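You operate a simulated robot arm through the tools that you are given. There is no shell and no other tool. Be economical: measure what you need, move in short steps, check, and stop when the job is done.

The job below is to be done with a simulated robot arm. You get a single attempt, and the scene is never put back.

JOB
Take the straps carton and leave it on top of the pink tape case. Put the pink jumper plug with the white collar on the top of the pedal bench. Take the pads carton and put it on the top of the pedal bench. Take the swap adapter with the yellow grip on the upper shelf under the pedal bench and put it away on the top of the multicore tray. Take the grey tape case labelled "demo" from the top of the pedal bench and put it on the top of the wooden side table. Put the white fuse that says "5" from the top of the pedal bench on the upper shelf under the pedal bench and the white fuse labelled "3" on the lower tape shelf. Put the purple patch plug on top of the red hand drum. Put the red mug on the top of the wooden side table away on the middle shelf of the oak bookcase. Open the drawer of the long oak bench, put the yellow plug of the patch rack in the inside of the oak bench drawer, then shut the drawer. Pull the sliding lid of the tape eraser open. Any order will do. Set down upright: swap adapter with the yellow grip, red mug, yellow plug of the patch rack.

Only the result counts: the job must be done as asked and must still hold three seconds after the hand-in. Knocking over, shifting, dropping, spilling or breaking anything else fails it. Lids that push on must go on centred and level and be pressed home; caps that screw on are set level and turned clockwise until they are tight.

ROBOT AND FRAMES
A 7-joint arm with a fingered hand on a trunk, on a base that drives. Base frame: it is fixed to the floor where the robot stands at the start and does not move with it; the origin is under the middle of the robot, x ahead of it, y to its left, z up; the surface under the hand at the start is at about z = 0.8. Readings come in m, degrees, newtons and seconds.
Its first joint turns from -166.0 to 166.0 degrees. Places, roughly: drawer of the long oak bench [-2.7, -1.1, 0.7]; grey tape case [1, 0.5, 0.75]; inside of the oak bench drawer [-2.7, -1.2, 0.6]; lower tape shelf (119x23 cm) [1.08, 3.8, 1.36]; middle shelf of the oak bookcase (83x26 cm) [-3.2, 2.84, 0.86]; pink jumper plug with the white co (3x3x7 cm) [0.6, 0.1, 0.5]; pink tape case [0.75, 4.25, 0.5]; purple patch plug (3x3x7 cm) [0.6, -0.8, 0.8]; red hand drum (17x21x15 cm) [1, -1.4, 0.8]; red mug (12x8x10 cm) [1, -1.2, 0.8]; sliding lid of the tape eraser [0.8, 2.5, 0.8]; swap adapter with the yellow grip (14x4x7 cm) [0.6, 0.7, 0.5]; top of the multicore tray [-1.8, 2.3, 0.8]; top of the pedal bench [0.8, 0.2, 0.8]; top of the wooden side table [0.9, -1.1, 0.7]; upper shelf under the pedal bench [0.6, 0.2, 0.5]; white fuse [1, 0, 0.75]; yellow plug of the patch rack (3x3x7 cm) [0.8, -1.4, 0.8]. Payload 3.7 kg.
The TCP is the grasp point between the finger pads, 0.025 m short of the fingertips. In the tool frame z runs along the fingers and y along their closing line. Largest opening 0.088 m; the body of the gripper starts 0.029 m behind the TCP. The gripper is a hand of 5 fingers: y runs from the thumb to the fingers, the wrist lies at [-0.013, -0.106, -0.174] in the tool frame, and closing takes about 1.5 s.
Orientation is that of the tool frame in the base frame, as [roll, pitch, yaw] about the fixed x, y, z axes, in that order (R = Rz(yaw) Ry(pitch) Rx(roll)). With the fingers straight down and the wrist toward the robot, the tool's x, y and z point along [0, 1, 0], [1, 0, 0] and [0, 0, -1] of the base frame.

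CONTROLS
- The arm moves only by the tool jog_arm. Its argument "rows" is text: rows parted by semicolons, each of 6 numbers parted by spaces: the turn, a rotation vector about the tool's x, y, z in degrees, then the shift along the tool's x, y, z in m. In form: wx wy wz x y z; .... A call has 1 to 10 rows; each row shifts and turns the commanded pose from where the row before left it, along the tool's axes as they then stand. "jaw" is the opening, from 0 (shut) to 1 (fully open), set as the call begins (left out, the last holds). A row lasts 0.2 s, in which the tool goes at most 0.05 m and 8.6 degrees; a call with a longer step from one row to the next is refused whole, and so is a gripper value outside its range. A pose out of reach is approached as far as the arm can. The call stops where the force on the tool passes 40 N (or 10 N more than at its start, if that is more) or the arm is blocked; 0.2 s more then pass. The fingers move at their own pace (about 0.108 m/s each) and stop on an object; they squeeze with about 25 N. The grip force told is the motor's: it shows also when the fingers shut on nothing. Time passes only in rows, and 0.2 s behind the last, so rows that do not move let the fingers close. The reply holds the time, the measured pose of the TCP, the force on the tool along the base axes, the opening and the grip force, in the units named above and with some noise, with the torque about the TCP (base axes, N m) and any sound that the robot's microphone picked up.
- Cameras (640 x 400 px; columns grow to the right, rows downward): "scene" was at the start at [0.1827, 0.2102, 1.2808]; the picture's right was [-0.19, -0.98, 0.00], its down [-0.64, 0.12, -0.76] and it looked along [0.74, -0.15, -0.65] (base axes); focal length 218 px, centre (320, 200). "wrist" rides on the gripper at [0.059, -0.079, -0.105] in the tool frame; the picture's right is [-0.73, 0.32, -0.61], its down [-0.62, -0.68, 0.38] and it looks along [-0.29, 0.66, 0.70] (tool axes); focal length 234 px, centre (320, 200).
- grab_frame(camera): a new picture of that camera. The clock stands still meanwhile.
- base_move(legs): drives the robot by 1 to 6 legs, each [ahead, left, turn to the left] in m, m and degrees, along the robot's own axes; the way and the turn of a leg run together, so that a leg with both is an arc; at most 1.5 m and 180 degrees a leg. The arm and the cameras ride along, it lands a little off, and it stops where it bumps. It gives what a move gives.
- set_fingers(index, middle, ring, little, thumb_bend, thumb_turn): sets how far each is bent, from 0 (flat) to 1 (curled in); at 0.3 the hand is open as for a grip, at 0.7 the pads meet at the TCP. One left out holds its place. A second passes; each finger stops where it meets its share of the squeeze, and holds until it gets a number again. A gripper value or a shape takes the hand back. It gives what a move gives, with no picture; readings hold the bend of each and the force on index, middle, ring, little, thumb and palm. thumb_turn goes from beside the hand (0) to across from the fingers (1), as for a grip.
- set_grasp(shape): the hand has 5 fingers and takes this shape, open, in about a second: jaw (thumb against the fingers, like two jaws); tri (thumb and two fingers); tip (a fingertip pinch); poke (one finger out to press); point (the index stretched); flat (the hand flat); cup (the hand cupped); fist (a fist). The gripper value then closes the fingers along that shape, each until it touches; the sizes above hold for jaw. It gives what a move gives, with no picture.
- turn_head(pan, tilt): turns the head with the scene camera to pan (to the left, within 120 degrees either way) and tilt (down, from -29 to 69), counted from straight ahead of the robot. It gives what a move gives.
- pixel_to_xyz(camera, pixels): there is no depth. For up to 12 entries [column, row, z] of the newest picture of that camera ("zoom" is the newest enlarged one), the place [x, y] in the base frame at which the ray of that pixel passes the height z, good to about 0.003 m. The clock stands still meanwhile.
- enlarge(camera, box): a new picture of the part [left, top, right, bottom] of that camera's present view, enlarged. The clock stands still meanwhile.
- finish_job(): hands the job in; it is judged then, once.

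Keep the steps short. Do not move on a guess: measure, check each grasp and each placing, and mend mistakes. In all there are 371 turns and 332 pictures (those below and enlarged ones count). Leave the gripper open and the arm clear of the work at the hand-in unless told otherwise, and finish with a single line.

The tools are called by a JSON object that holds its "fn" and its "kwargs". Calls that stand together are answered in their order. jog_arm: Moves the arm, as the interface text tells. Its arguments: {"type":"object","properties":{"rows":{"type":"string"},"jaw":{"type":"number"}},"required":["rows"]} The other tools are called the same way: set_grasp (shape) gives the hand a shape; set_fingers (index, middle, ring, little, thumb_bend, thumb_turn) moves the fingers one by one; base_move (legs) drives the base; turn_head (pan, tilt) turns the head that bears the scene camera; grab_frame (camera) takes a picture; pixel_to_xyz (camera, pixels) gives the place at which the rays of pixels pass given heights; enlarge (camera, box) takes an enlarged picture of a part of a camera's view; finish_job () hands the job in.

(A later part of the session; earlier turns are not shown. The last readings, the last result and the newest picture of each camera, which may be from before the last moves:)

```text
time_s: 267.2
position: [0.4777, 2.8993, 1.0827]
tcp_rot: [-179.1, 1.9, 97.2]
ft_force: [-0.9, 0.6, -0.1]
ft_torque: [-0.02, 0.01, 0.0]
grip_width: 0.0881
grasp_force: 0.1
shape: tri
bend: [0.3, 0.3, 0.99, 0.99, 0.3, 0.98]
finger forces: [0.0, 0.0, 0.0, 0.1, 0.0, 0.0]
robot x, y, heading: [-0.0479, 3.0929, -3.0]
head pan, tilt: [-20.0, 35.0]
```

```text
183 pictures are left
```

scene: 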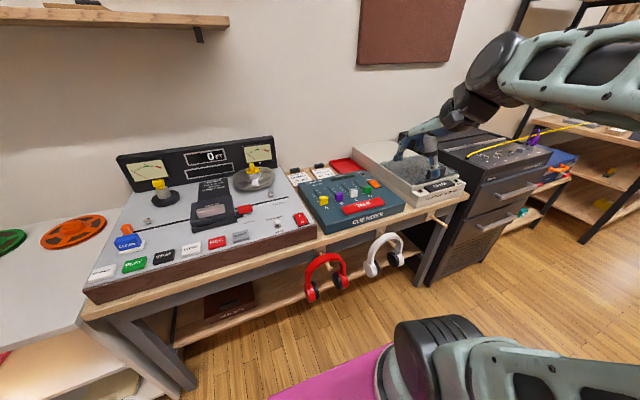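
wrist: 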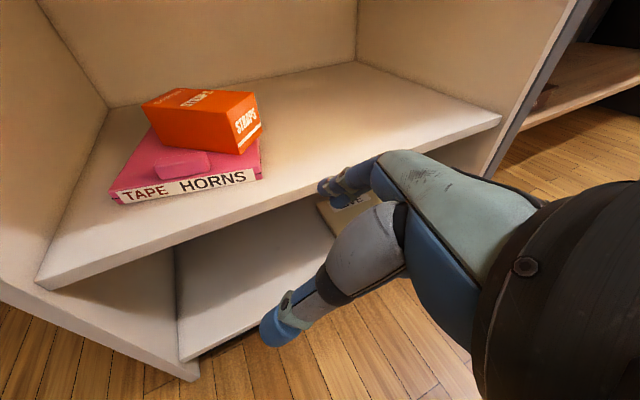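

{"fn": "base_move", "kwargs": {"legs": [[0.06, 0, 3], [0, -0.45, 0]]}}

{"fn": "turn_head", "kwargs": {"pan": 0, "tilt": 40}}

{"fn": "grab_frame", "kwargs": {"camera": "scene"}}

{"fn": "grab_frame", "kwargs": {"camera": "wrist"}}

```text
time_s: 270.5
position: [0.546, 2.4771, 1.0835]
tcp_rot: [-179.0, 1.9, 100.3]
ft_force: [1.2, -0.5, 0.0]
ft_torque: [-0.02, -0.02, 0.01]
grip_width: 0.088
grasp_force: 0.1
shape: tri
bend: [0.3, 0.3, 0.99, 0.99, 0.3, 0.98]
finger forces: [0.0, 0.1, 0.0, 0.0, 0.0, 0.0]
robot x, y, heading: [0.011, 2.6433, 0.1]
head pan, tilt: [-20.0, 35.0]
```

```text
time_s: 271.4
position: [0.5465, 2.477, 1.0829]
tcp_rot: [-179.1, 1.9, 100.2]
ft_force: [-0.7, 0.3, -1.0]
ft_torque: [0.01, 0.01, -0.06]
grip_width: 0.088
grasp_force: 0.1
shape: tri
bend: [0.3, 0.3, 0.99, 0.99, 0.3, 0.98]
finger forces: [0.1, 0.0, 0.0, 0.0, 0.1, 0.1]
robot x, y, heading: [0.0133, 2.6462, -0.2]
head pan, tilt: [0.0, 40.0]
```

```text
182 pictures are left
```

scene: 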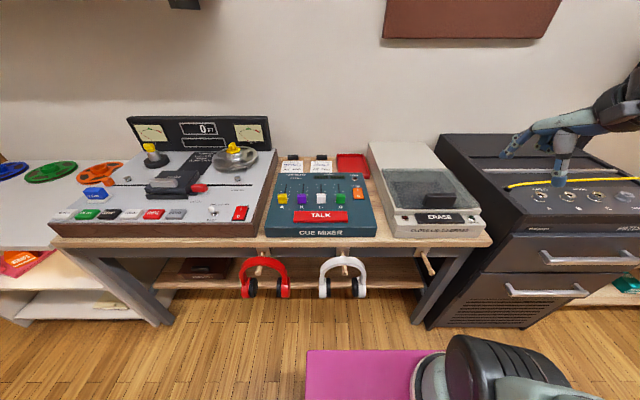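

```text
181 pictures are left
```

wrist: 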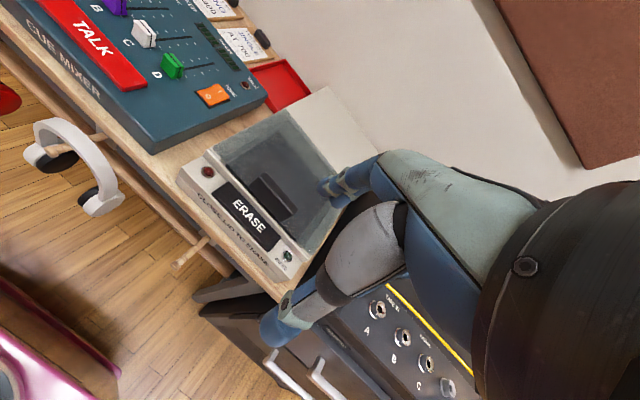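

{"fn": "enlarge", "kwargs": {"camera": "scene", "box": [350, 130, 510, 255]}}

{"fn": "enlarge", "kwargs": {"camera": "wrist", "box": [160, 80, 400, 290]}}

```text
3.20 times, centred on (430, 192) of scene
```

zoom: 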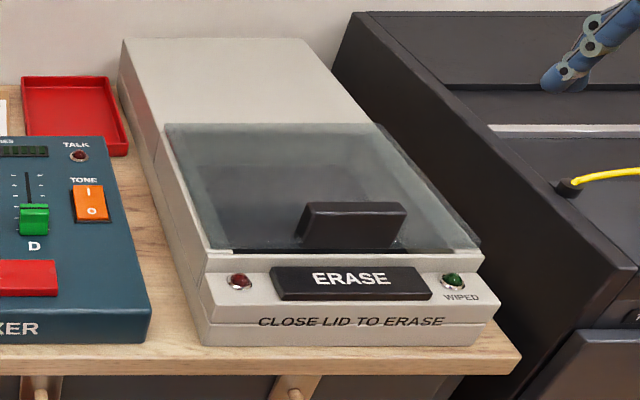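

```text
1.90 times, centred on (280, 185) of wrist
```

zoom: 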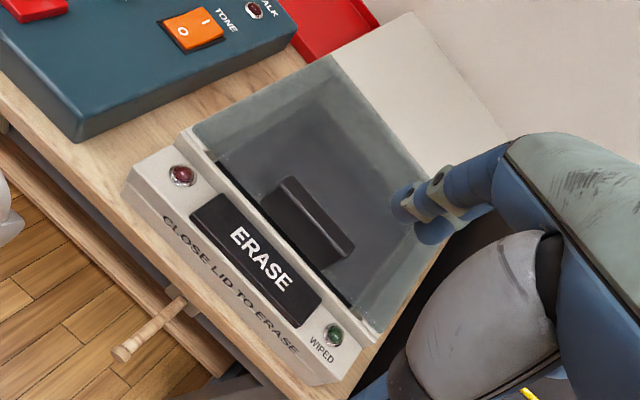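

{"fn": "pixel_to_xyz", "kwargs": {"camera": "scene", "pixels": [[422, 206, 0.85], [422, 206, 0.9], [454, 207, 0.85], [454, 207, 0.9], [426, 193, 0.9], [457, 193, 0.9], [411, 237, 0.8], [475, 237, 0.8]]}}

{"fn": "pixel_to_xyz", "kwargs": {"camera": "zoom", "pixels": [[262, 200, 0.85], [262, 200, 0.9], [333, 270, 0.85], [333, 270, 0.9], [288, 177, 0.9], [355, 245, 0.9]]}}

```text
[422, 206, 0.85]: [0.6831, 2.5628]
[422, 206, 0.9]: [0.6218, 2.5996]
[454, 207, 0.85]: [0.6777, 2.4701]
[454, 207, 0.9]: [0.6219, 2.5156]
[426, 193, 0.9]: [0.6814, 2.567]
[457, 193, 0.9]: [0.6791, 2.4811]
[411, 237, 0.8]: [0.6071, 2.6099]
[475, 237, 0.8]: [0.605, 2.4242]
```

```text
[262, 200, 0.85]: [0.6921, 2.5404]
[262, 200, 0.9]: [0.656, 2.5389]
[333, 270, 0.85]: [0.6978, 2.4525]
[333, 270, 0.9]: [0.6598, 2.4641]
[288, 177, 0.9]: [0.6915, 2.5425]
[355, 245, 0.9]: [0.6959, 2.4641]
```

The lid's black handle front is at x≈0.705, y 2.455–2.545, with the lid top at z≈0.83. The lid should slide back over the rear deck. I'll bring closed fingertips just in front of the handle.

{"fn": "jog_arm", "kwargs": {"rows": "0 0 5 0.02 0.04 0.02;0 0 5 0.003 0.035 0.03;0 0 0 0 0 0.045;0 0 0 0 0 0.04;0 0 0 0 0 0.045;0 0 0 0 0 0", "jaw": 0}}

{"fn": "grab_frame", "kwargs": {"camera": "wrist"}}

{"fn": "enlarge", "kwargs": {"camera": "scene", "box": [350, 130, 510, 255]}}

```text
time_s: 272.8
position: [0.6152, 2.5052, 0.9034]
tcp_rot: [-179.5, 1.9, 90.3]
ft_force: [-0.7, -0.8, 0.4]
ft_torque: [-0.01, 0.01, -0.01]
grip_width: 0.0
grasp_force: 24.9
shape: tri
bend: [0.7, 0.7, 1.0, 1.0, 0.36, 1.0]
finger forces: [0.0, 0.0, 0.0, 0.0, 0.0, 0.0]
robot x, y, heading: [0.0112, 2.6431, -0.2]
head pan, tilt: [0.0, 40.0]
```

```text
178 pictures are left
```

wrist: 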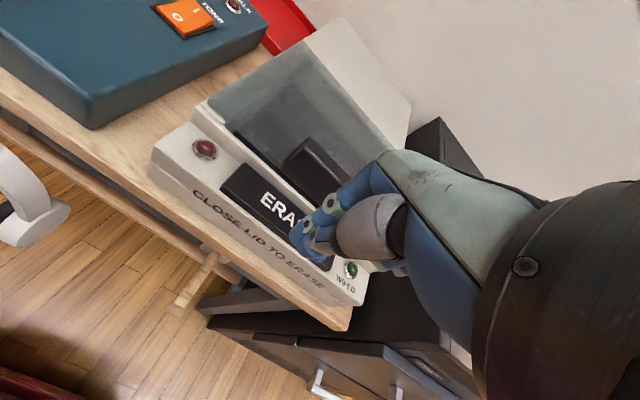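

```text
3.20 times, centred on (430, 192) of scene
```

zoom: 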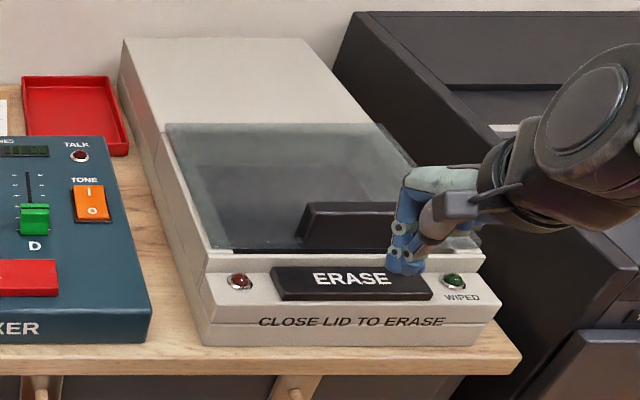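

{"fn": "jog_arm", "kwargs": {"rows": "0 0 0 0 0.03 0;0 0 0 0 0.025 0;0 0 0 0 0 0.02;0 0 0 0 0 0"}}

{"fn": "enlarge", "kwargs": {"camera": "wrist", "box": [200, 120, 440, 290]}}

{"fn": "enlarge", "kwargs": {"camera": "scene", "box": [350, 130, 510, 255]}}

```text
time_s: 273.8
position: [0.6707, 2.5044, 0.881]
tcp_rot: [-179.4, 2.0, 90.2]
ft_force: [0.0, -0.9, 0.6]
ft_torque: [0.02, 0.01, 0.04]
grip_width: 0.0001
grasp_force: 24.8
shape: tri
bend: [0.7, 0.7, 1.0, 1.0, 0.36, 1.0]
finger forces: [0.0, 0.1, 0.0, 0.1, 0.0, 0.1]
robot x, y, heading: [0.0062, 2.6415, -0.1]
head pan, tilt: [0.0, 40.0]
```

```text
2.35 times, centred on (320, 205) of wrist
```

zoom: 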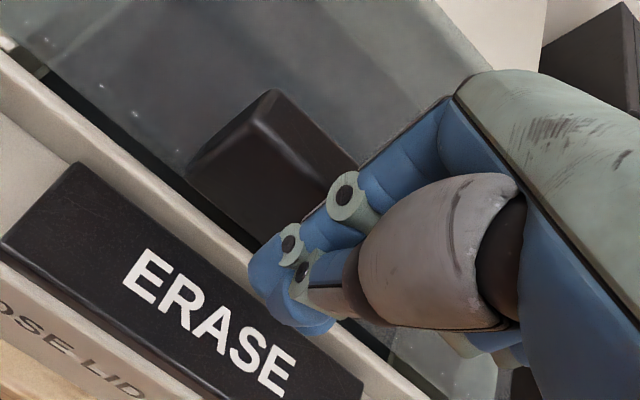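

```text
3.20 times, centred on (430, 192) of scene
```

zoom: 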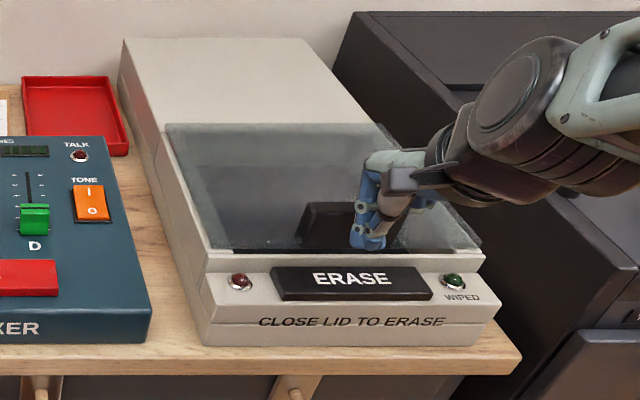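

{"fn": "jog_arm", "kwargs": {"rows": "0 0 0 0 0.006 0.008;0 0 0 0 0.025 0;0 0 0 0 0.025 0;0 0 0 0 0.025 0;0 0 0 0 0 0"}}

{"fn": "enlarge", "kwargs": {"camera": "scene", "box": [350, 130, 510, 255]}}

```text
time_s: 274.3
position: [0.683, 2.5041, 0.8725]
tcp_rot: [-179.1, 1.8, 90.4]
ft_force: [-33.3, 4.7, 23.3]
ft_torque: [-0.2, -0.35, -0.16]
grip_width: 0.0003
grasp_force: 25.1
shape: tri
bend: [0.7, 0.7, 1.0, 1.0, 0.33, 1.0]
finger forces: [0.1, 41.3, 0.1, 0.0, 0.1, 0.1]
robot x, y, heading: [0.0131, 2.6424, -0.2]
head pan, tilt: [0.0, 40.0]
stopped in row 2: the force on the tool passed its limit at 59 N (the readings are from after the stop); the commanded pose is now the measured one
```

```text
3.20 times, centred on (430, 192) of scene
```

zoom: 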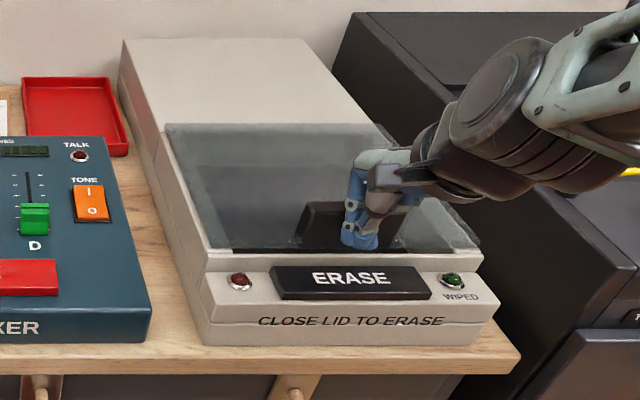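

{"fn": "jog_arm", "kwargs": {"rows": "0 0 0 0 -0.006 0;0 0 0 0 0 -0.007;0 0 0 0 0.012 0;0 0 0 0 0.012 0;0 0 0 0 0.012 0;0 0 0 0 0 0"}}

{"fn": "enlarge", "kwargs": {"camera": "wrist", "box": [200, 80, 440, 250]}}

```text
time_s: 275.2
position: [0.6893, 2.5045, 0.8789]
tcp_rot: [-178.9, 1.7, 90.3]
ft_force: [-36.5, 2.5, 26.9]
ft_torque: [-0.21, -0.07, -0.23]
grip_width: 0.0001
grasp_force: 24.9
shape: tri
bend: [0.7, 0.7, 1.0, 1.0, 0.35, 1.0]
finger forces: [0.0, 45.8, 0.1, 0.0, 0.0, 0.0]
robot x, y, heading: [0.0111, 2.6437, -0.0]
head pan, tilt: [0.0, 40.0]
stopped in row 4: the force on the tool passed its limit at 62 N (the readings are from after the stop); the commanded pose is now the measured one
```

```text
2.35 times, centred on (320, 165) of wrist
```

zoom: 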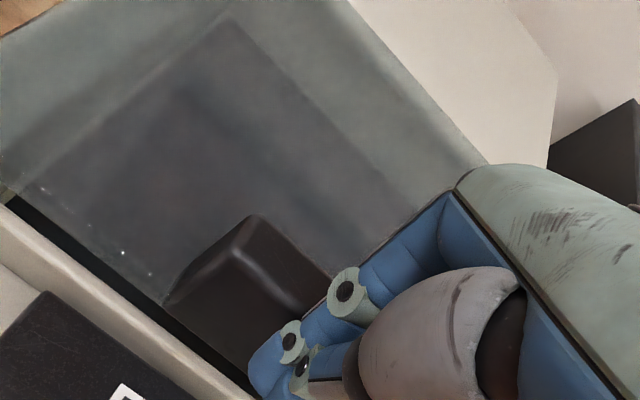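

Pushing meets a solid stop, so I'll grip the handle between thumb and fingers and try pulling towards me.

{"fn": "jog_arm", "kwargs": {"rows": "0 0 0 0 -0.01 -0.01;0 0 0 0 0 -0.04;0 0 0 0 0 0;0 0 0 0 0 0;0 0 0 0 0.02 0;0 0 0 0 0.022 0;0 0 0 0 0 0", "jaw": 1}}

{"fn": "enlarge", "kwargs": {"camera": "wrist", "box": [160, 120, 400, 290]}}

{"fn": "enlarge", "kwargs": {"camera": "scene", "box": [350, 130, 510, 255]}}

```text
time_s: 276.8
position: [0.7249, 2.5075, 0.9272]
tcp_rot: [-178.7, 1.7, 90.4]
ft_force: [0.1, -0.8, -0.2]
ft_torque: [-0.02, -0.01, 0.0]
grip_width: 0.0879
grasp_force: 0.0
shape: tri
bend: [0.3, 0.3, 0.99, 0.99, 0.3, 0.98]
finger forces: [0.0, 0.0, 0.0, 0.0, 0.0, 0.1]
robot x, y, heading: [0.0104, 2.6415, -0.2]
head pan, tilt: [0.0, 40.0]
```

```text
2.35 times, centred on (280, 205) of wrist
```

zoom: 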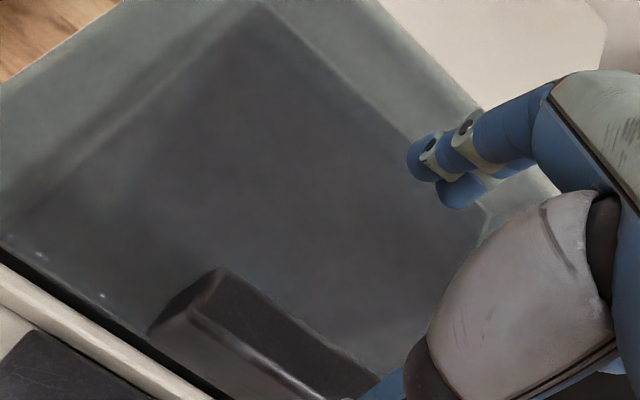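

```text
3.20 times, centred on (430, 192) of scene
```

zoom: 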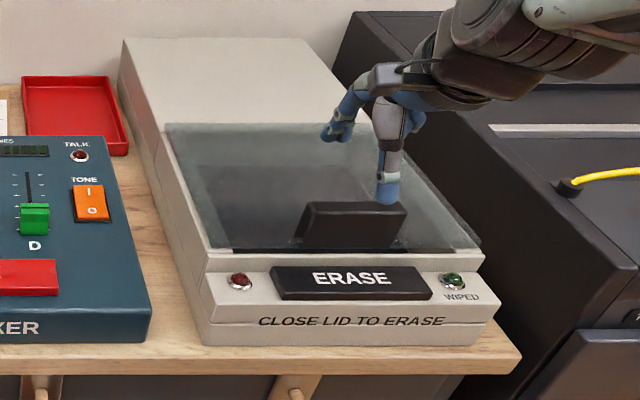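

{"fn": "pixel_to_xyz", "kwargs": {"camera": "scene", "pixels": [[426, 193, 0.86], [457, 193, 0.86], [425, 195, 0.86], [455, 196, 0.86], [422, 206, 0.832], [454, 207, 0.832]]}}

{"fn": "grab_frame", "kwargs": {"camera": "wrist"}}

{"fn": "pixel_to_xyz", "kwargs": {"camera": "wrist", "pixels": [[238, 234, 0.86], [223, 256, 0.86], [306, 280, 0.86], [238, 234, 0.84], [207, 262, 0.832]]}}

```text
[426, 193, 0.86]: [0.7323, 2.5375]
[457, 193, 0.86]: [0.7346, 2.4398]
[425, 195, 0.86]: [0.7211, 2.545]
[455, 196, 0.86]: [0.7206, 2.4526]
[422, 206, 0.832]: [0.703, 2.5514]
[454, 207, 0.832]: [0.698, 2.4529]
```

```text
170 pictures are left
```

wrist: 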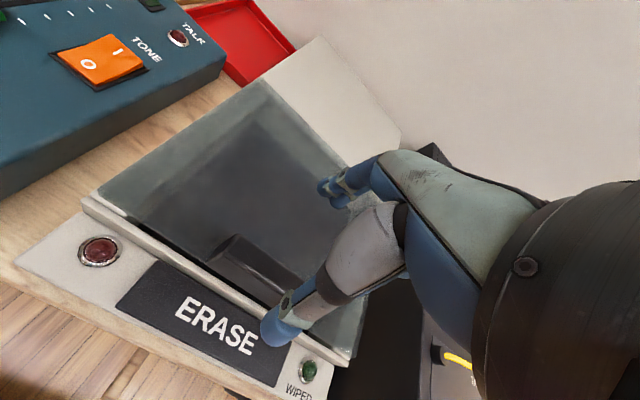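

```text
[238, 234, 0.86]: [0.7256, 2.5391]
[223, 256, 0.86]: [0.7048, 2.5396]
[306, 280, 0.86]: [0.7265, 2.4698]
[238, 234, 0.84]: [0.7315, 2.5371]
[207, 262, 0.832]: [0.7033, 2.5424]
```

{"fn": "jog_arm", "kwargs": {"rows": "0 0 0 -0.01 -0.009 0;0 0 0 0 0 0.03;0 0 0 0 0 0.02;0 0 0 0 0 0.012;0 0 0 0 0 0", "jaw": 0.6}}

{"fn": "jog_arm", "kwargs": {"rows": "0 0 0 0 0 0;0 0 0 0 0 0;0 0 0 0 0 0;0 0 0 0 0 0", "jaw": 0}}

{"fn": "grab_frame", "kwargs": {"camera": "wrist"}}

```text
time_s: 278.0
position: [0.7164, 2.4925, 0.8645]
tcp_rot: [-178.6, 1.7, 90.3]
ft_force: [0.3, 0.6, -0.3]
ft_torque: [0.01, -0.04, -0.02]
grip_width: 0.0534
grasp_force: 0.0
shape: tri
bend: [0.73, 0.4, 0.99, 0.99, 0.64, 1.0]
finger forces: [0.0, 0.1, 0.0, 0.1, 0.1, 0.0]
robot x, y, heading: [0.0085, 2.6432, 0.1]
head pan, tilt: [0.0, 40.0]
```

```text
time_s: 279.0
position: [0.7139, 2.4933, 0.8643]
tcp_rot: [-178.6, 1.7, 90.4]
ft_force: [-0.1, -0.1, -2.7]
ft_torque: [0.02, -0.05, -0.02]
grip_width: 0.0152
grasp_force: 24.7
shape: tri
bend: [0.72, 0.65, 1.0, 1.0, 0.74, 1.0]
finger forces: [11.4, 10.9, 0.1, 0.0, 22.4, 0.0]
robot x, y, heading: [0.014, 2.6444, -0.2]
head pan, tilt: [0.0, 40.0]
```

```text
169 pictures are left
```

wrist: 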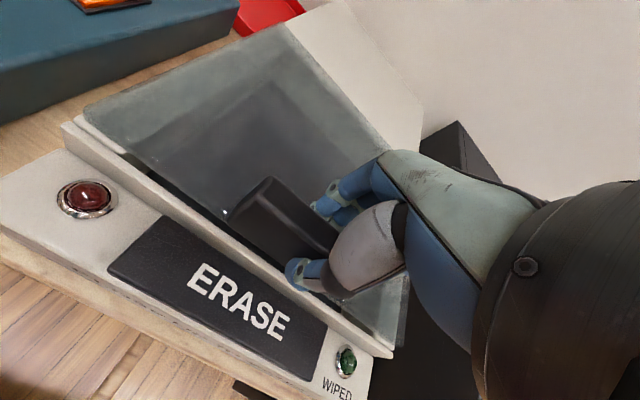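

Handle gripped. I'll pull towards me (−x) gently and see whether it slides.

{"fn": "jog_arm", "kwargs": {"rows": "0 0 0 0 -0.012 0;0 0 0 0 -0.012 0;0 0 0 0 -0.012 0;0 0 0 0 0 0"}}

{"fn": "enlarge", "kwargs": {"camera": "scene", "box": [350, 130, 510, 255]}}

```text
time_s: 280.0
position: [0.6786, 2.4934, 0.8655]
tcp_rot: [-178.6, 1.7, 90.3]
ft_force: [-1.0, -4.0, -15.5]
ft_torque: [-0.02, -0.11, -0.03]
grip_width: 0.0147
grasp_force: 24.9
shape: tri
bend: [0.72, 0.65, 1.0, 1.0, 0.74, 1.0]
finger forces: [10.9, 10.3, 0.0, 0.0, 22.7, 0.1]
robot x, y, heading: [0.0108, 2.6372, -0.1]
head pan, tilt: [0.0, 40.0]
```

```text
3.20 times, centred on (430, 192) of scene
```

zoom: 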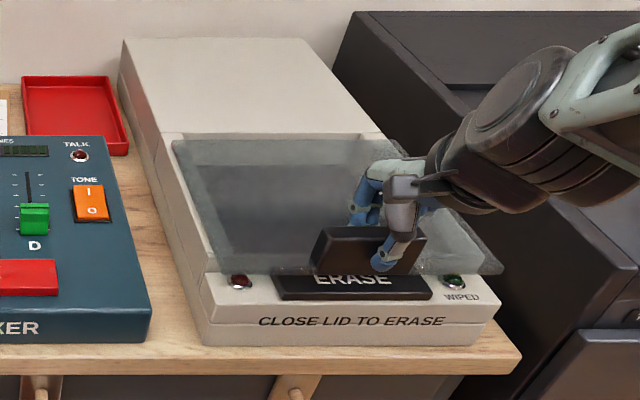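

It slides towards me, so I'll keep pulling.

{"fn": "jog_arm", "kwargs": {"rows": "0 0 0 0 -0.015 0.001;0 0 0 0 -0.015 0;0 0 0 0 -0.015 0;0 0 0 0 -0.015 0;0 0 0 0 -0.015 0;0 0 0 0 -0.015 0;0 0 0 0 -0.015 0;0 0 0 0 0 0"}}

{"fn": "grab_frame", "kwargs": {"camera": "scene"}}

```text
time_s: 281.8
position: [0.5887, 2.4877, 0.8823]
tcp_rot: [-178.5, 1.7, 90.5]
ft_force: [-1.1, 9.3, -29.4]
ft_torque: [0.17, -0.13, 0.02]
grip_width: 0.0126
grasp_force: 24.8
shape: tri
bend: [0.72, 0.65, 1.0, 1.0, 0.74, 1.0]
finger forces: [10.0, 9.2, 0.1, 0.1, 20.6, 0.0]
out of reach, approached as far as the arm can: row 5, 6, 7
robot x, y, heading: [0.0128, 2.6408, 0.1]
head pan, tilt: [0.0, 40.0]
```

```text
167 pictures are left
```

scene: 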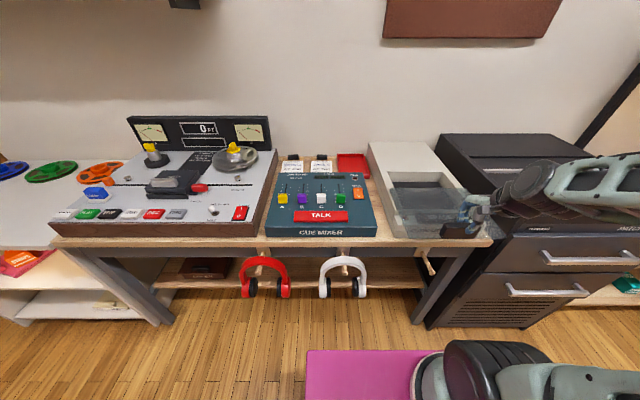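

{"fn": "enlarge", "kwargs": {"camera": "scene", "box": [350, 130, 510, 255]}}

{"fn": "jog_arm", "kwargs": {"rows": "0 0 0 0 0.002 0.008;0 0 0 0 0 0.004;0 0 0 0 0 0"}}

{"fn": "grab_frame", "kwargs": {"camera": "wrist"}}

```text
3.20 times, centred on (430, 192) of scene
```

zoom: 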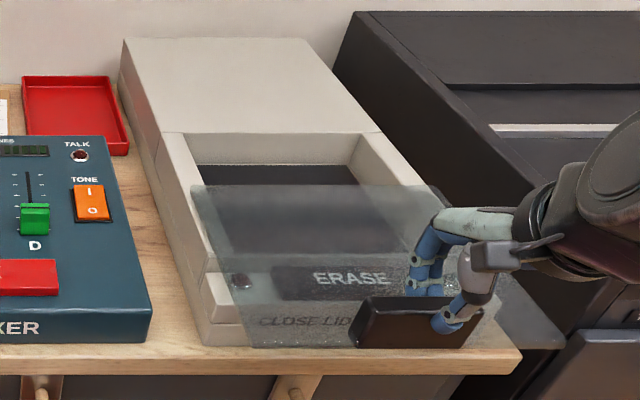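

```text
time_s: 282.6
position: [0.5956, 2.4863, 0.8776]
tcp_rot: [-178.8, 1.8, 90.3]
ft_force: [2.2, 22.6, 22.1]
ft_torque: [0.5, 0.02, 0.16]
grip_width: 0.0156
grasp_force: 24.8
shape: tri
bend: [0.72, 0.64, 1.0, 1.0, 0.74, 0.99]
finger forces: [14.2, 14.4, 0.0, 0.1, 27.1, 0.0]
out of reach, approached as far as the arm can: row 1, 2
robot x, y, heading: [0.0111, 2.6412, 0.1]
head pan, tilt: [0.0, 40.0]
```

```text
165 pictures are left
```

wrist: 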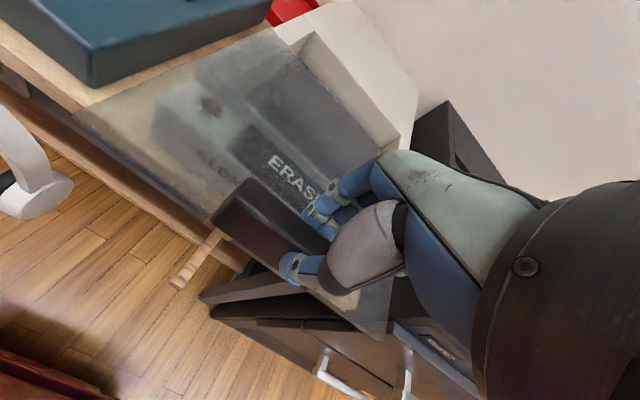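

It's partly open. The arm is at its inner limit, so I'll pull on with the base.

{"fn": "base_move", "kwargs": {"legs": [[-0.05, 0, 0]]}}

{"fn": "enlarge", "kwargs": {"camera": "scene", "box": [350, 130, 510, 255]}}

```text
time_s: 283.5
position: [0.5449, 2.4851, 0.8771]
tcp_rot: [-178.7, 1.7, 90.3]
ft_force: [1.2, 21.2, 27.4]
ft_torque: [0.45, 0.05, 0.16]
grip_width: 0.0176
grasp_force: 24.9
shape: tri
bend: [0.72, 0.63, 1.0, 1.0, 0.75, 0.99]
finger forces: [14.5, 14.7, 0.1, 0.0, 27.5, 0.0]
robot x, y, heading: [-0.0411, 2.6417, -0.0]
head pan, tilt: [0.0, 40.0]
```

```text
3.20 times, centred on (430, 192) of scene
```

zoom: 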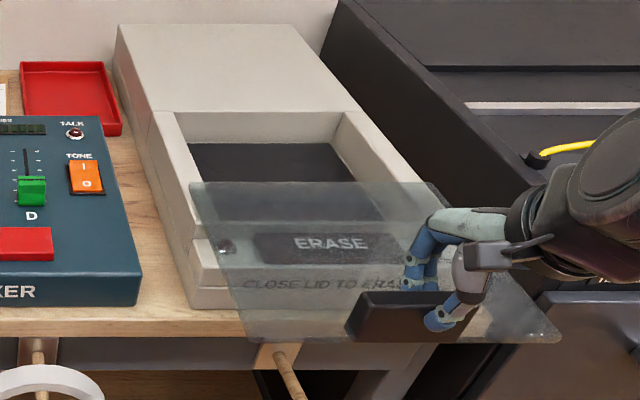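

Still sliding. One more pull.

{"fn": "base_move", "kwargs": {"legs": [[-0.05, 0, 0]]}}

{"fn": "enlarge", "kwargs": {"camera": "scene", "box": [350, 130, 510, 255]}}

```text
time_s: 284.4
position: [0.4945, 2.4859, 0.8764]
tcp_rot: [-178.7, 1.7, 90.4]
ft_force: [0.9, 16.0, 23.4]
ft_torque: [0.33, 0.01, 0.15]
grip_width: 0.0177
grasp_force: 25.3
shape: tri
bend: [0.72, 0.64, 1.0, 1.0, 0.76, 0.99]
finger forces: [14.1, 14.3, 0.0, 0.0, 26.8, 0.1]
robot x, y, heading: [-0.0869, 2.6429, -0.1]
head pan, tilt: [0.0, 40.0]
```

```text
3.20 times, centred on (430, 192) of scene
```

zoom: 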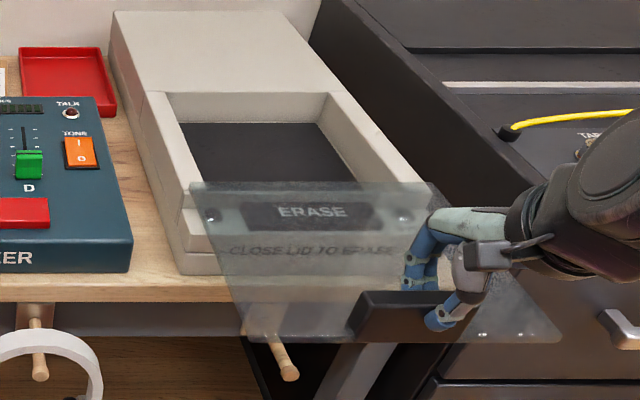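

The lid's rear edge is now at the front of the opening, so it's fully open. I'll release and lift clear.

{"fn": "jog_arm", "kwargs": {"rows": "0 0 0 0 0 0;0 0 0 0 0 0;0 0 0 0 0 0;0 0 0 0 0 -0.03;0 0 0 0 0 -0.04;0 0 0 0 0 -0.04;0 0 0 0 0 -0.04;0 0 0 0 0 0", "jaw": 1}}

{"fn": "grab_frame", "kwargs": {"camera": "scene"}}

{"fn": "turn_head", "kwargs": {"pan": 118, "tilt": 55}}

{"fn": "grab_frame", "kwargs": {"camera": "scene"}}

```text
time_s: 286.2
position: [0.4974, 2.4914, 1.0253]
tcp_rot: [-178.6, 1.7, 90.4]
ft_force: [1.3, 0.5, -1.0]
ft_torque: [0.0, -0.01, -0.01]
grip_width: 0.0875
grasp_force: 0.1
shape: tri
bend: [0.3, 0.3, 0.99, 0.99, 0.3, 0.98]
finger forces: [0.0, 0.0, 0.0, 0.0, 0.1, 0.0]
robot x, y, heading: [-0.0871, 2.6457, -0.3]
head pan, tilt: [0.0, 40.0]
```

```text
162 pictures are left
```

scene: 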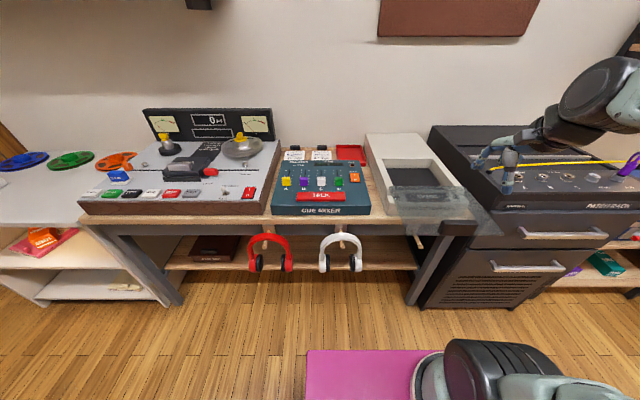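

```text
time_s: 288.2
position: [0.4973, 2.4897, 1.0249]
tcp_rot: [-178.7, 1.7, 90.4]
ft_force: [0.6, 0.4, -0.1]
ft_torque: [-0.02, 0.03, -0.02]
grip_width: 0.0877
grasp_force: 0.1
shape: tri
bend: [0.3, 0.3, 0.99, 0.99, 0.3, 0.98]
finger forces: [0.1, 0.0, 0.0, 0.1, 0.1, 0.0]
robot x, y, heading: [-0.0899, 2.6377, -0.1]
head pan, tilt: [118.0, 55.0]
```

```text
161 pictures are left
```

scene: 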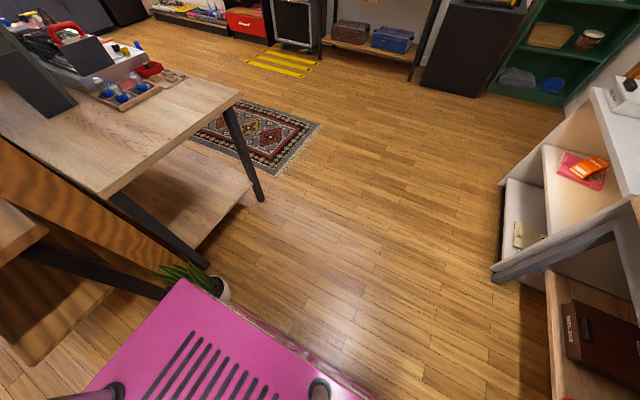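

The lid is open and the plant untouched. I'll drive back along the corridor to the pedal bench, keeping clear of the plant and the rack.

{"fn": "base_move", "kwargs": {"legs": [[0, -0.4, 0], [-0.09, -0.2, 0], [0, -1.2, 0]]}}

{"fn": "turn_head", "kwargs": {"pan": -10, "tilt": 35}}

{"fn": "grab_frame", "kwargs": {"camera": "scene"}}

```text
time_s: 297.6
position: [0.4001, 0.6927, 1.0243]
tcp_rot: [-178.7, 1.6, 90.4]
ft_force: [0.1, 0.3, 0.3]
ft_torque: [-0.02, -0.03, 0.01]
grip_width: 0.0878
grasp_force: 0.0
shape: tri
bend: [0.3, 0.3, 0.99, 0.99, 0.3, 0.98]
finger forces: [0.1, 0.0, 0.1, 0.0, 0.1, 0.0]
robot x, y, heading: [-0.187, 0.843, -0.1]
head pan, tilt: [118.0, 55.0]
```

```text
time_s: 299.7
position: [0.4004, 0.6927, 1.0246]
tcp_rot: [-178.7, 1.8, 90.4]
ft_force: [0.4, -0.5, 0.9]
ft_torque: [0.0, -0.01, 0.0]
grip_width: 0.0875
grasp_force: 0.0
shape: tri
bend: [0.3, 0.3, 0.99, 0.99, 0.3, 0.98]
finger forces: [0.0, 0.0, 0.1, 0.1, 0.0, 0.0]
robot x, y, heading: [-0.1894, 0.8431, -0.3]
head pan, tilt: [-10.0, 35.0]
```

```text
160 pictures are left
```

scene: 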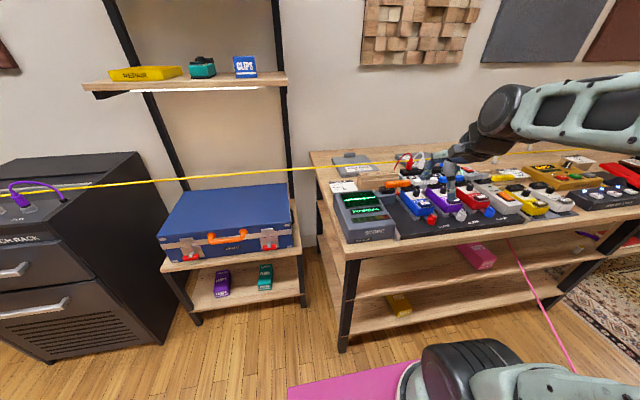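

I'm close to the adapter now, so I'll fetch it next. I'll back off, extend, lower and tilt in free air to get the low posture.

{"fn": "base_move", "kwargs": {"legs": [[-0.45, 0, 0]]}}

{"fn": "jog_arm", "kwargs": {"rows": "0 0 0 0 0.045 0;0 0 0 0 0.045 0;0 0 0 0 0.045 0;0 0 0 0 0.045 0;0 0 0 0 0.045 0;0 0 0 0 0.045 0;0 0 0 0 0.045 0;0 0 0 0 0.045 0;0 0 0 0 0.02 0.04;0 0 0 0 0 0.045"}}

{"fn": "jog_arm", "kwargs": {"rows": "0 0 0 0 0 0.045;0 0 0 0 0 0.045;0 0 0 0 0 0.045;0 0 0 0 0 0.045;0 0 0 0 0 0.045;0 0 0 0 0 0.045;0 0 0 0 0 0.045;0 0 0 0 0 0.045;0 0 0 0 0 0.02;0 0 0 0 0 0"}}

{"fn": "jog_arm", "kwargs": {"rows": "-7.5 0 0 0 0 0;-7.5 0 0 0 0 0;-7.5 0 0 0 0 0;-7.5 0 0 0 0 0;-7.5 0 0 0 0 0;-7.5 0 0 0 0 0;0 0 0 0 0 0"}}

{"fn": "turn_head", "kwargs": {"pan": 0, "tilt": 35}}

{"fn": "grab_frame", "kwargs": {"camera": "scene"}}

```text
time_s: 302.4
position: [-0.0475, 0.6931, 1.0243]
tcp_rot: [-178.8, 1.7, 90.5]
ft_force: [0.5, -0.7, 0.5]
ft_torque: [-0.01, 0.0, 0.0]
grip_width: 0.0878
grasp_force: 0.0
shape: tri
bend: [0.3, 0.3, 0.99, 0.99, 0.3, 0.98]
finger forces: [0.0, 0.1, 0.0, 0.1, 0.0, 0.1]
robot x, y, heading: [-0.6347, 0.8427, 0.0]
head pan, tilt: [-10.0, 35.0]
```

```text
time_s: 304.6
position: [0.3303, 0.6926, 0.9308]
tcp_rot: [-178.7, 1.7, 90.5]
ft_force: [-0.4, 0.0, 0.7]
ft_torque: [-0.01, 0.0, -0.02]
grip_width: 0.088
grasp_force: 0.0
shape: tri
bend: [0.3, 0.3, 0.99, 0.99, 0.3, 0.98]
finger forces: [0.0, 0.0, 0.0, 0.0, 0.0, 0.0]
robot x, y, heading: [-0.635, 0.8458, 0.4]
head pan, tilt: [-10.0, 35.0]
```

```text
time_s: 306.9
position: [0.3214, 0.6828, 0.5515]
tcp_rot: [-178.7, 1.8, 90.6]
ft_force: [0.0, 0.9, 0.1]
ft_torque: [0.0, -0.01, 0.02]
grip_width: 0.0877
grasp_force: 0.0
shape: tri
bend: [0.3, 0.3, 0.99, 0.99, 0.3, 0.98]
finger forces: [0.0, 0.1, 0.0, 0.0, 0.0, 0.1]
robot x, y, heading: [-0.6366, 0.8424, 0.1]
head pan, tilt: [-10.0, 35.0]
```

```text
time_s: 308.4
position: [0.3212, 0.6831, 0.5508]
tcp_rot: [136.2, 1.7, 90.5]
ft_force: [0.0, -0.2, -0.2]
ft_torque: [0.0, -0.01, -0.01]
grip_width: 0.0877
grasp_force: 0.0
shape: tri
bend: [0.3, 0.3, 0.99, 0.99, 0.3, 0.98]
finger forces: [0.1, 0.0, 0.0, 0.0, 0.0, 0.1]
robot x, y, heading: [-0.6366, 0.8416, -0.1]
head pan, tilt: [-10.0, 35.0]
```

```text
time_s: 309.2
position: [0.322, 0.6816, 0.5518]
tcp_rot: [136.3, 1.7, 90.6]
ft_force: [0.3, 0.1, -0.1]
ft_torque: [-0.03, 0.01, 0.01]
grip_width: 0.0877
grasp_force: 0.0
shape: tri
bend: [0.3, 0.3, 0.99, 0.99, 0.3, 0.98]
finger forces: [0.0, 0.0, 0.0, 0.0, 0.1, 0.0]
robot x, y, heading: [-0.6345, 0.8441, 0.5]
head pan, tilt: [0.0, 35.0]
```

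```text
159 pictures are left
```

scene: 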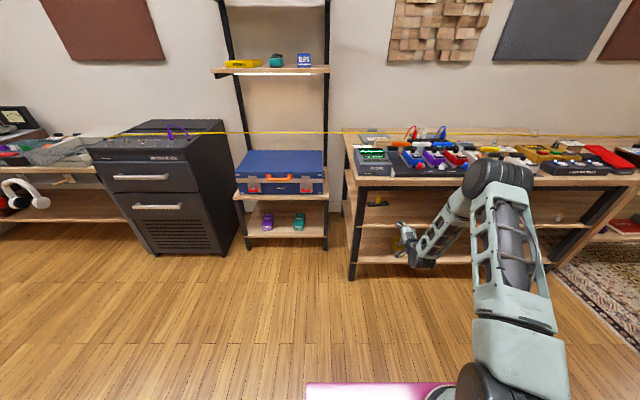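

{"fn": "base_move", "kwargs": {"legs": [[-0.25, -0.16, 0]]}}

{"fn": "jog_arm", "kwargs": {"rows": "0 0 0 0.027 0.026 0.026;0 0 0 0.027 0.026 0.026;0 0 0 0.027 0.026 0.026;0 0 0 0.027 0.026 0.026;0 0 0 0.027 0.026 0.026;0 0 0 0.027 0.026 0.026;0 0 0 0 0 0"}}

{"fn": "grab_frame", "kwargs": {"camera": "scene"}}

```text
time_s: 311.2
position: [0.0718, 0.5221, 0.5514]
tcp_rot: [136.3, 1.8, 90.5]
ft_force: [0.4, 0.1, 0.0]
ft_torque: [0.02, 0.0, 0.01]
grip_width: 0.0878
grasp_force: 0.0
shape: tri
bend: [0.3, 0.3, 0.99, 0.99, 0.3, 0.98]
finger forces: [0.1, 0.0, 0.0, 0.0, 0.0, 0.1]
robot x, y, heading: [-0.8808, 0.6811, -0.0]
head pan, tilt: [0.0, 35.0]
```

```text
time_s: 312.8
position: [0.2912, 0.6869, 0.543]
tcp_rot: [136.3, 1.8, 90.5]
ft_force: [0.6, 0.3, 0.3]
ft_torque: [0.01, -0.01, 0.0]
grip_width: 0.0878
grasp_force: 0.0
shape: tri
bend: [0.3, 0.3, 0.99, 0.99, 0.3, 0.98]
finger forces: [0.0, 0.1, 0.0, 0.0, 0.0, 0.0]
robot x, y, heading: [-0.8853, 0.6827, 0.4]
head pan, tilt: [0.0, 35.0]
```

```text
158 pictures are left
```

scene: 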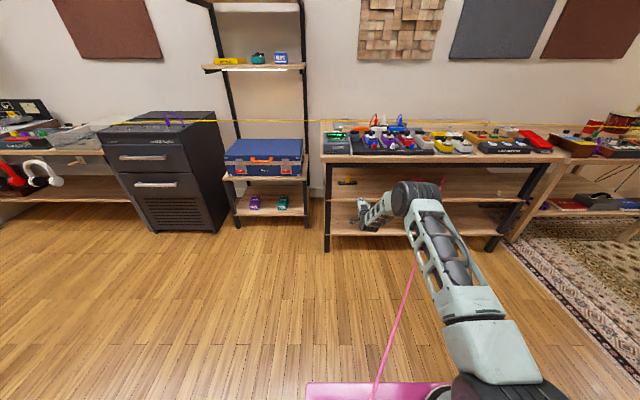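

{"fn": "jog_arm", "kwargs": {"rows": "0 0 -8.5 0 0 0;0 0 -8.5 0 0 0;0 0 -8.5 0 0 0;0 0 -8.5 0 0 0;0 0 -8.5 0 0 0;0 0 -8.5 0 0 0;0 0 -8.5 0 0 0;0 0 -8.5 0 0 0;0 0 -8.5 0 0 0;0 0 -8.5 0 0 0"}}

{"fn": "jog_arm", "kwargs": {"rows": "0 0 -5 0 0 0;0 -5 0 0 0 0;0 -5 0 0 0 0;0 -5 0 0 0 0;0 0 0 0 0 0"}}

{"fn": "grab_frame", "kwargs": {"camera": "scene"}}

{"fn": "grab_frame", "kwargs": {"camera": "wrist"}}

```text
time_s: 315.0
position: [0.292, 0.6866, 0.5415]
tcp_rot: [177.6, 43.6, 175.4]
ft_force: [0.9, -0.1, 0.6]
ft_torque: [0.03, 0.02, -0.01]
grip_width: 0.0877
grasp_force: 0.1
shape: tri
bend: [0.3, 0.3, 0.99, 0.99, 0.3, 0.98]
finger forces: [0.0, 0.1, 0.0, 0.0, 0.0, 0.0]
robot x, y, heading: [-0.8847, 0.6805, 0.2]
head pan, tilt: [0.0, 35.0]
```

```text
time_s: 316.2
position: [0.2921, 0.6861, 0.5426]
tcp_rot: [-176.8, 58.8, -176.7]
ft_force: [0.7, 0.4, 0.2]
ft_torque: [0.01, 0.0, 0.01]
grip_width: 0.0877
grasp_force: 0.0
shape: tri
bend: [0.3, 0.3, 0.99, 0.99, 0.3, 0.98]
finger forces: [0.0, 0.1, 0.0, 0.0, 0.0, 0.1]
robot x, y, heading: [-0.8871, 0.6817, 0.2]
head pan, tilt: [0.0, 35.0]
```

```text
157 pictures are left
```

scene: 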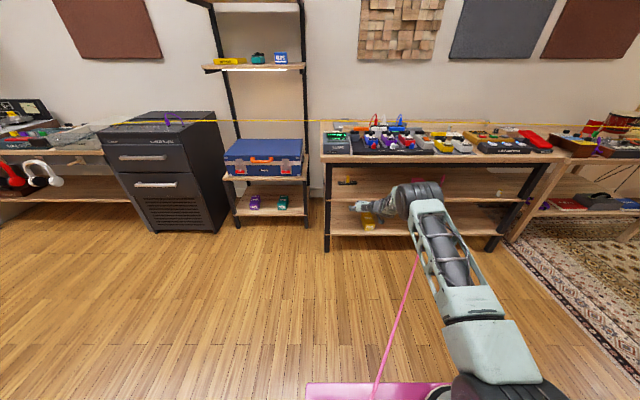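

```text
156 pictures are left
```

wrist: 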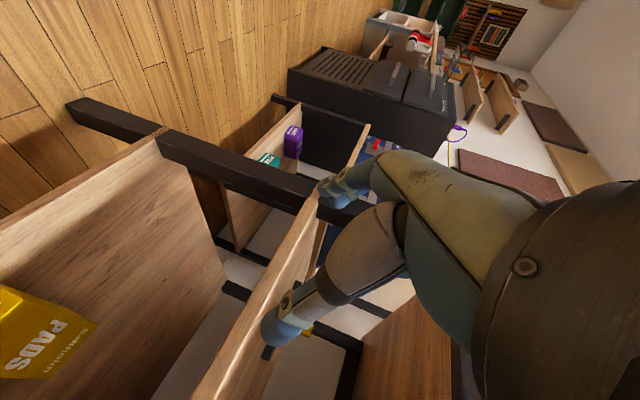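

{"fn": "enlarge", "kwargs": {"camera": "scene", "box": [320, 165, 400, 215]}}

{"fn": "pixel_to_xyz", "kwargs": {"camera": "zoom", "pixels": [[150, 163, 0.5], [295, 163, 0.5], [205, 128, 0.57], [240, 128, 0.57], [222, 150, 0.52]]}}

```text
8.00 times, centred on (360, 190) of scene
```

zoom: 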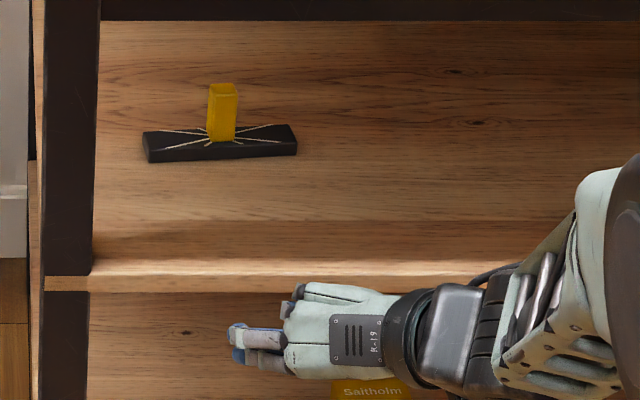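

```text
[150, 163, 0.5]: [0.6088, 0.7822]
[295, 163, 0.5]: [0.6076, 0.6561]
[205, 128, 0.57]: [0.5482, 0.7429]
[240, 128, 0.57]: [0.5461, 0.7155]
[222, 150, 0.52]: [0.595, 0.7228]
```

{"fn": "jog_arm", "kwargs": {"rows": "0 -5 0 -0.006 0.022 0;0 -5 0 -0.006 0.022 0;0 0 0 0 0 0"}}

{"fn": "base_move", "kwargs": {"legs": [[0.2, 0, 0]]}}

{"fn": "grab_frame", "kwargs": {"camera": "wrist"}}

{"fn": "enlarge", "kwargs": {"camera": "scene", "box": [300, 160, 460, 260]}}

```text
time_s: 317.0
position: [0.2964, 0.732, 0.5493]
tcp_rot: [-175.4, 68.6, -175.2]
ft_force: [0.1, 0.0, 0.4]
ft_torque: [0.01, -0.03, 0.0]
grip_width: 0.0872
grasp_force: 0.2
shape: tri
bend: [0.3, 0.3, 0.99, 0.99, 0.3, 0.98]
finger forces: [0.0, 0.0, 0.0, 0.0, 0.1, 0.0]
robot x, y, heading: [-0.8857, 0.6844, 0.1]
head pan, tilt: [0.0, 35.0]
```

```text
time_s: 318.6
position: [0.4996, 0.7248, 0.5491]
tcp_rot: [-175.3, 68.6, -175.4]
ft_force: [0.3, -0.6, -0.7]
ft_torque: [-0.03, -0.02, 0.0]
grip_width: 0.0875
grasp_force: 0.0
shape: tri
bend: [0.3, 0.3, 0.99, 0.99, 0.3, 0.98]
finger forces: [0.0, 0.0, 0.0, 0.0, 0.1, 0.1]
robot x, y, heading: [-0.6839, 0.6835, 0.0]
head pan, tilt: [0.0, 35.0]
```

```text
154 pictures are left
```

wrist: 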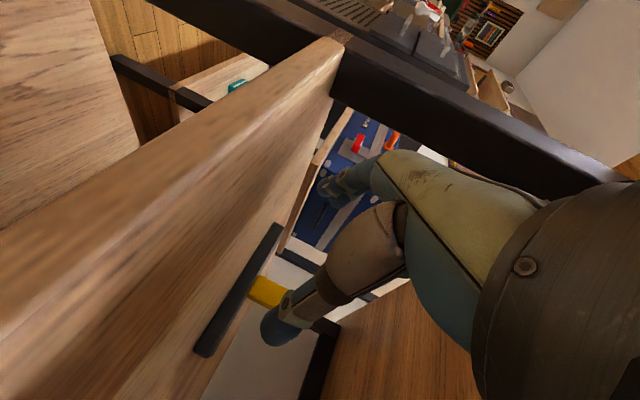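

```text
4.00 times, centred on (380, 210) of scene
```

zoom: 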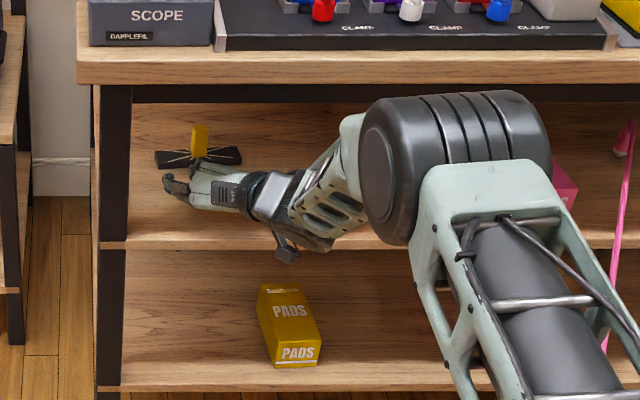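

{"fn": "pixel_to_xyz", "kwargs": {"camera": "zoom", "pixels": [[192, 157, 0.52], [207, 157, 0.52], [193, 127, 0.565], [209, 127, 0.565], [155, 168, 0.5], [241, 164, 0.5]]}}

{"fn": "pixel_to_xyz", "kwargs": {"camera": "wrist", "pixels": [[250, 290, 0.53], [278, 290, 0.55], [200, 352, 0.52], [277, 225, 0.52]]}}

```text
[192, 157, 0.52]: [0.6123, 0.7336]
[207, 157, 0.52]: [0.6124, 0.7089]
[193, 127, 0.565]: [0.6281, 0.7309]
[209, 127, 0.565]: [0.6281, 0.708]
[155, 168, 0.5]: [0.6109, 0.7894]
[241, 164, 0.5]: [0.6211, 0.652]
```

```text
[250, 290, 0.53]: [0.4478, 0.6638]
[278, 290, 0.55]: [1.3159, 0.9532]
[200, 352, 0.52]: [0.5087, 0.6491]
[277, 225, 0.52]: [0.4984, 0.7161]
```

{"fn": "base_move", "kwargs": {"legs": [[0.11, -0.003, 0]]}}

{"fn": "enlarge", "kwargs": {"camera": "wrist", "box": [160, 130, 400, 380]}}

{"fn": "enlarge", "kwargs": {"camera": "scene", "box": [300, 160, 460, 260]}}

```text
time_s: 319.8
position: [0.6108, 0.7223, 0.5495]
tcp_rot: [-175.4, 68.6, -175.4]
ft_force: [0.4, -0.7, 0.1]
ft_torque: [0.0, 0.0, -0.01]
grip_width: 0.0876
grasp_force: 0.1
shape: tri
bend: [0.3, 0.3, 0.99, 0.99, 0.3, 0.98]
finger forces: [0.1, 0.0, 0.0, 0.0, 0.0, 0.1]
robot x, y, heading: [-0.5701, 0.6776, 0.0]
head pan, tilt: [0.0, 35.0]
```

```text
1.60 times, centred on (280, 255) of wrist
```

zoom: 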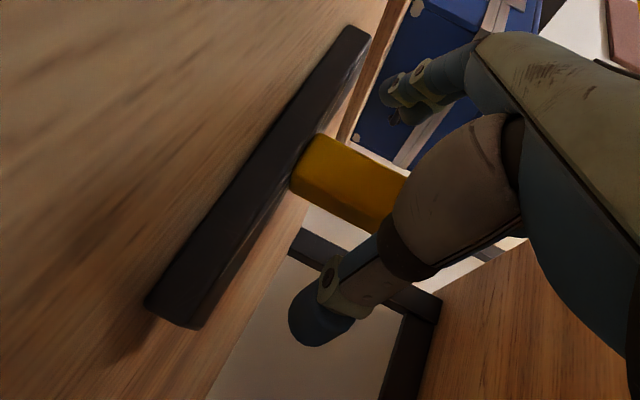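

```text
4.00 times, centred on (380, 210) of scene
```

zoom: 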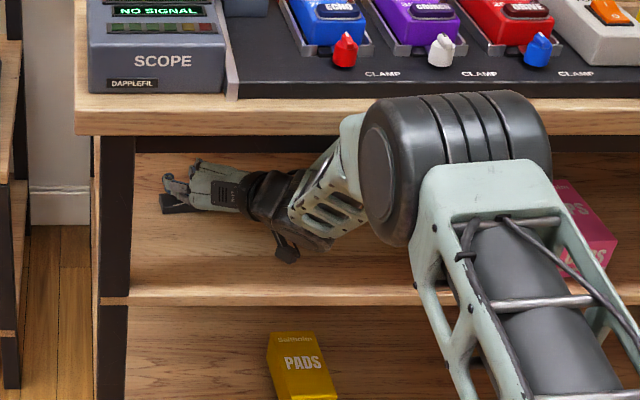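

{"fn": "jog_arm", "kwargs": {"rows": "0 0 0 -0.002 0 0.006;0 0 0 0 0 0;0 0 0 0 0 0;0 0 0 0 0 0;0 0 0 0 0 0;0 0 0 0 0 0", "jaw": 0}}

{"fn": "jog_arm", "kwargs": {"rows": "0 0 0 -0.019 0 -0.007;0 0 0 -0.014 0 -0.005;0 0 0 0 0 0"}}

{"fn": "enlarge", "kwargs": {"camera": "wrist", "box": [160, 130, 400, 380]}}

```text
time_s: 321.2
position: [0.6169, 0.7232, 0.5492]
tcp_rot: [-175.3, 68.7, -175.3]
ft_force: [-0.1, 0.1, -0.1]
ft_torque: [0.01, 0.02, 0.01]
grip_width: 0.0169
grasp_force: 24.9
shape: tri
bend: [0.73, 0.59, 1.0, 1.0, 0.74, 1.0]
finger forces: [11.4, 11.0, 0.0, 0.1, 22.6, 0.0]
robot x, y, heading: [-0.5708, 0.6806, -0.1]
head pan, tilt: [0.0, 35.0]
```

```text
time_s: 322.0
position: [0.6154, 0.7235, 0.5677]
tcp_rot: [-175.5, 67.6, -175.5]
ft_force: [0.2, -0.2, -1.1]
ft_torque: [0.03, 0.0, 0.0]
grip_width: 0.0169
grasp_force: 23.9
shape: tri
bend: [0.73, 0.59, 1.0, 1.0, 0.75, 1.0]
finger forces: [11.4, 11.1, 0.0, 0.0, 22.6, 0.1]
robot x, y, heading: [-0.5695, 0.6785, -0.4]
head pan, tilt: [0.0, 35.0]
```

```text
1.60 times, centred on (280, 255) of wrist
```

zoom: 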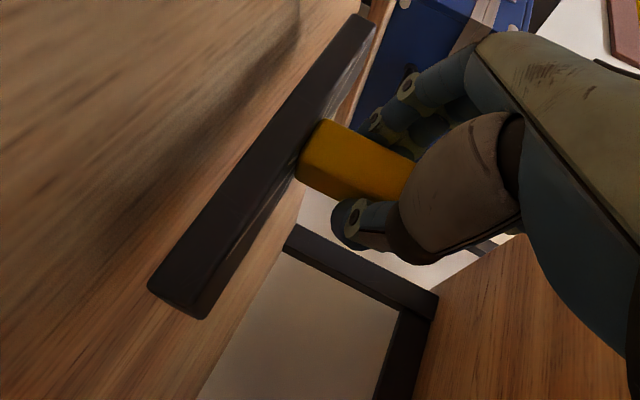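

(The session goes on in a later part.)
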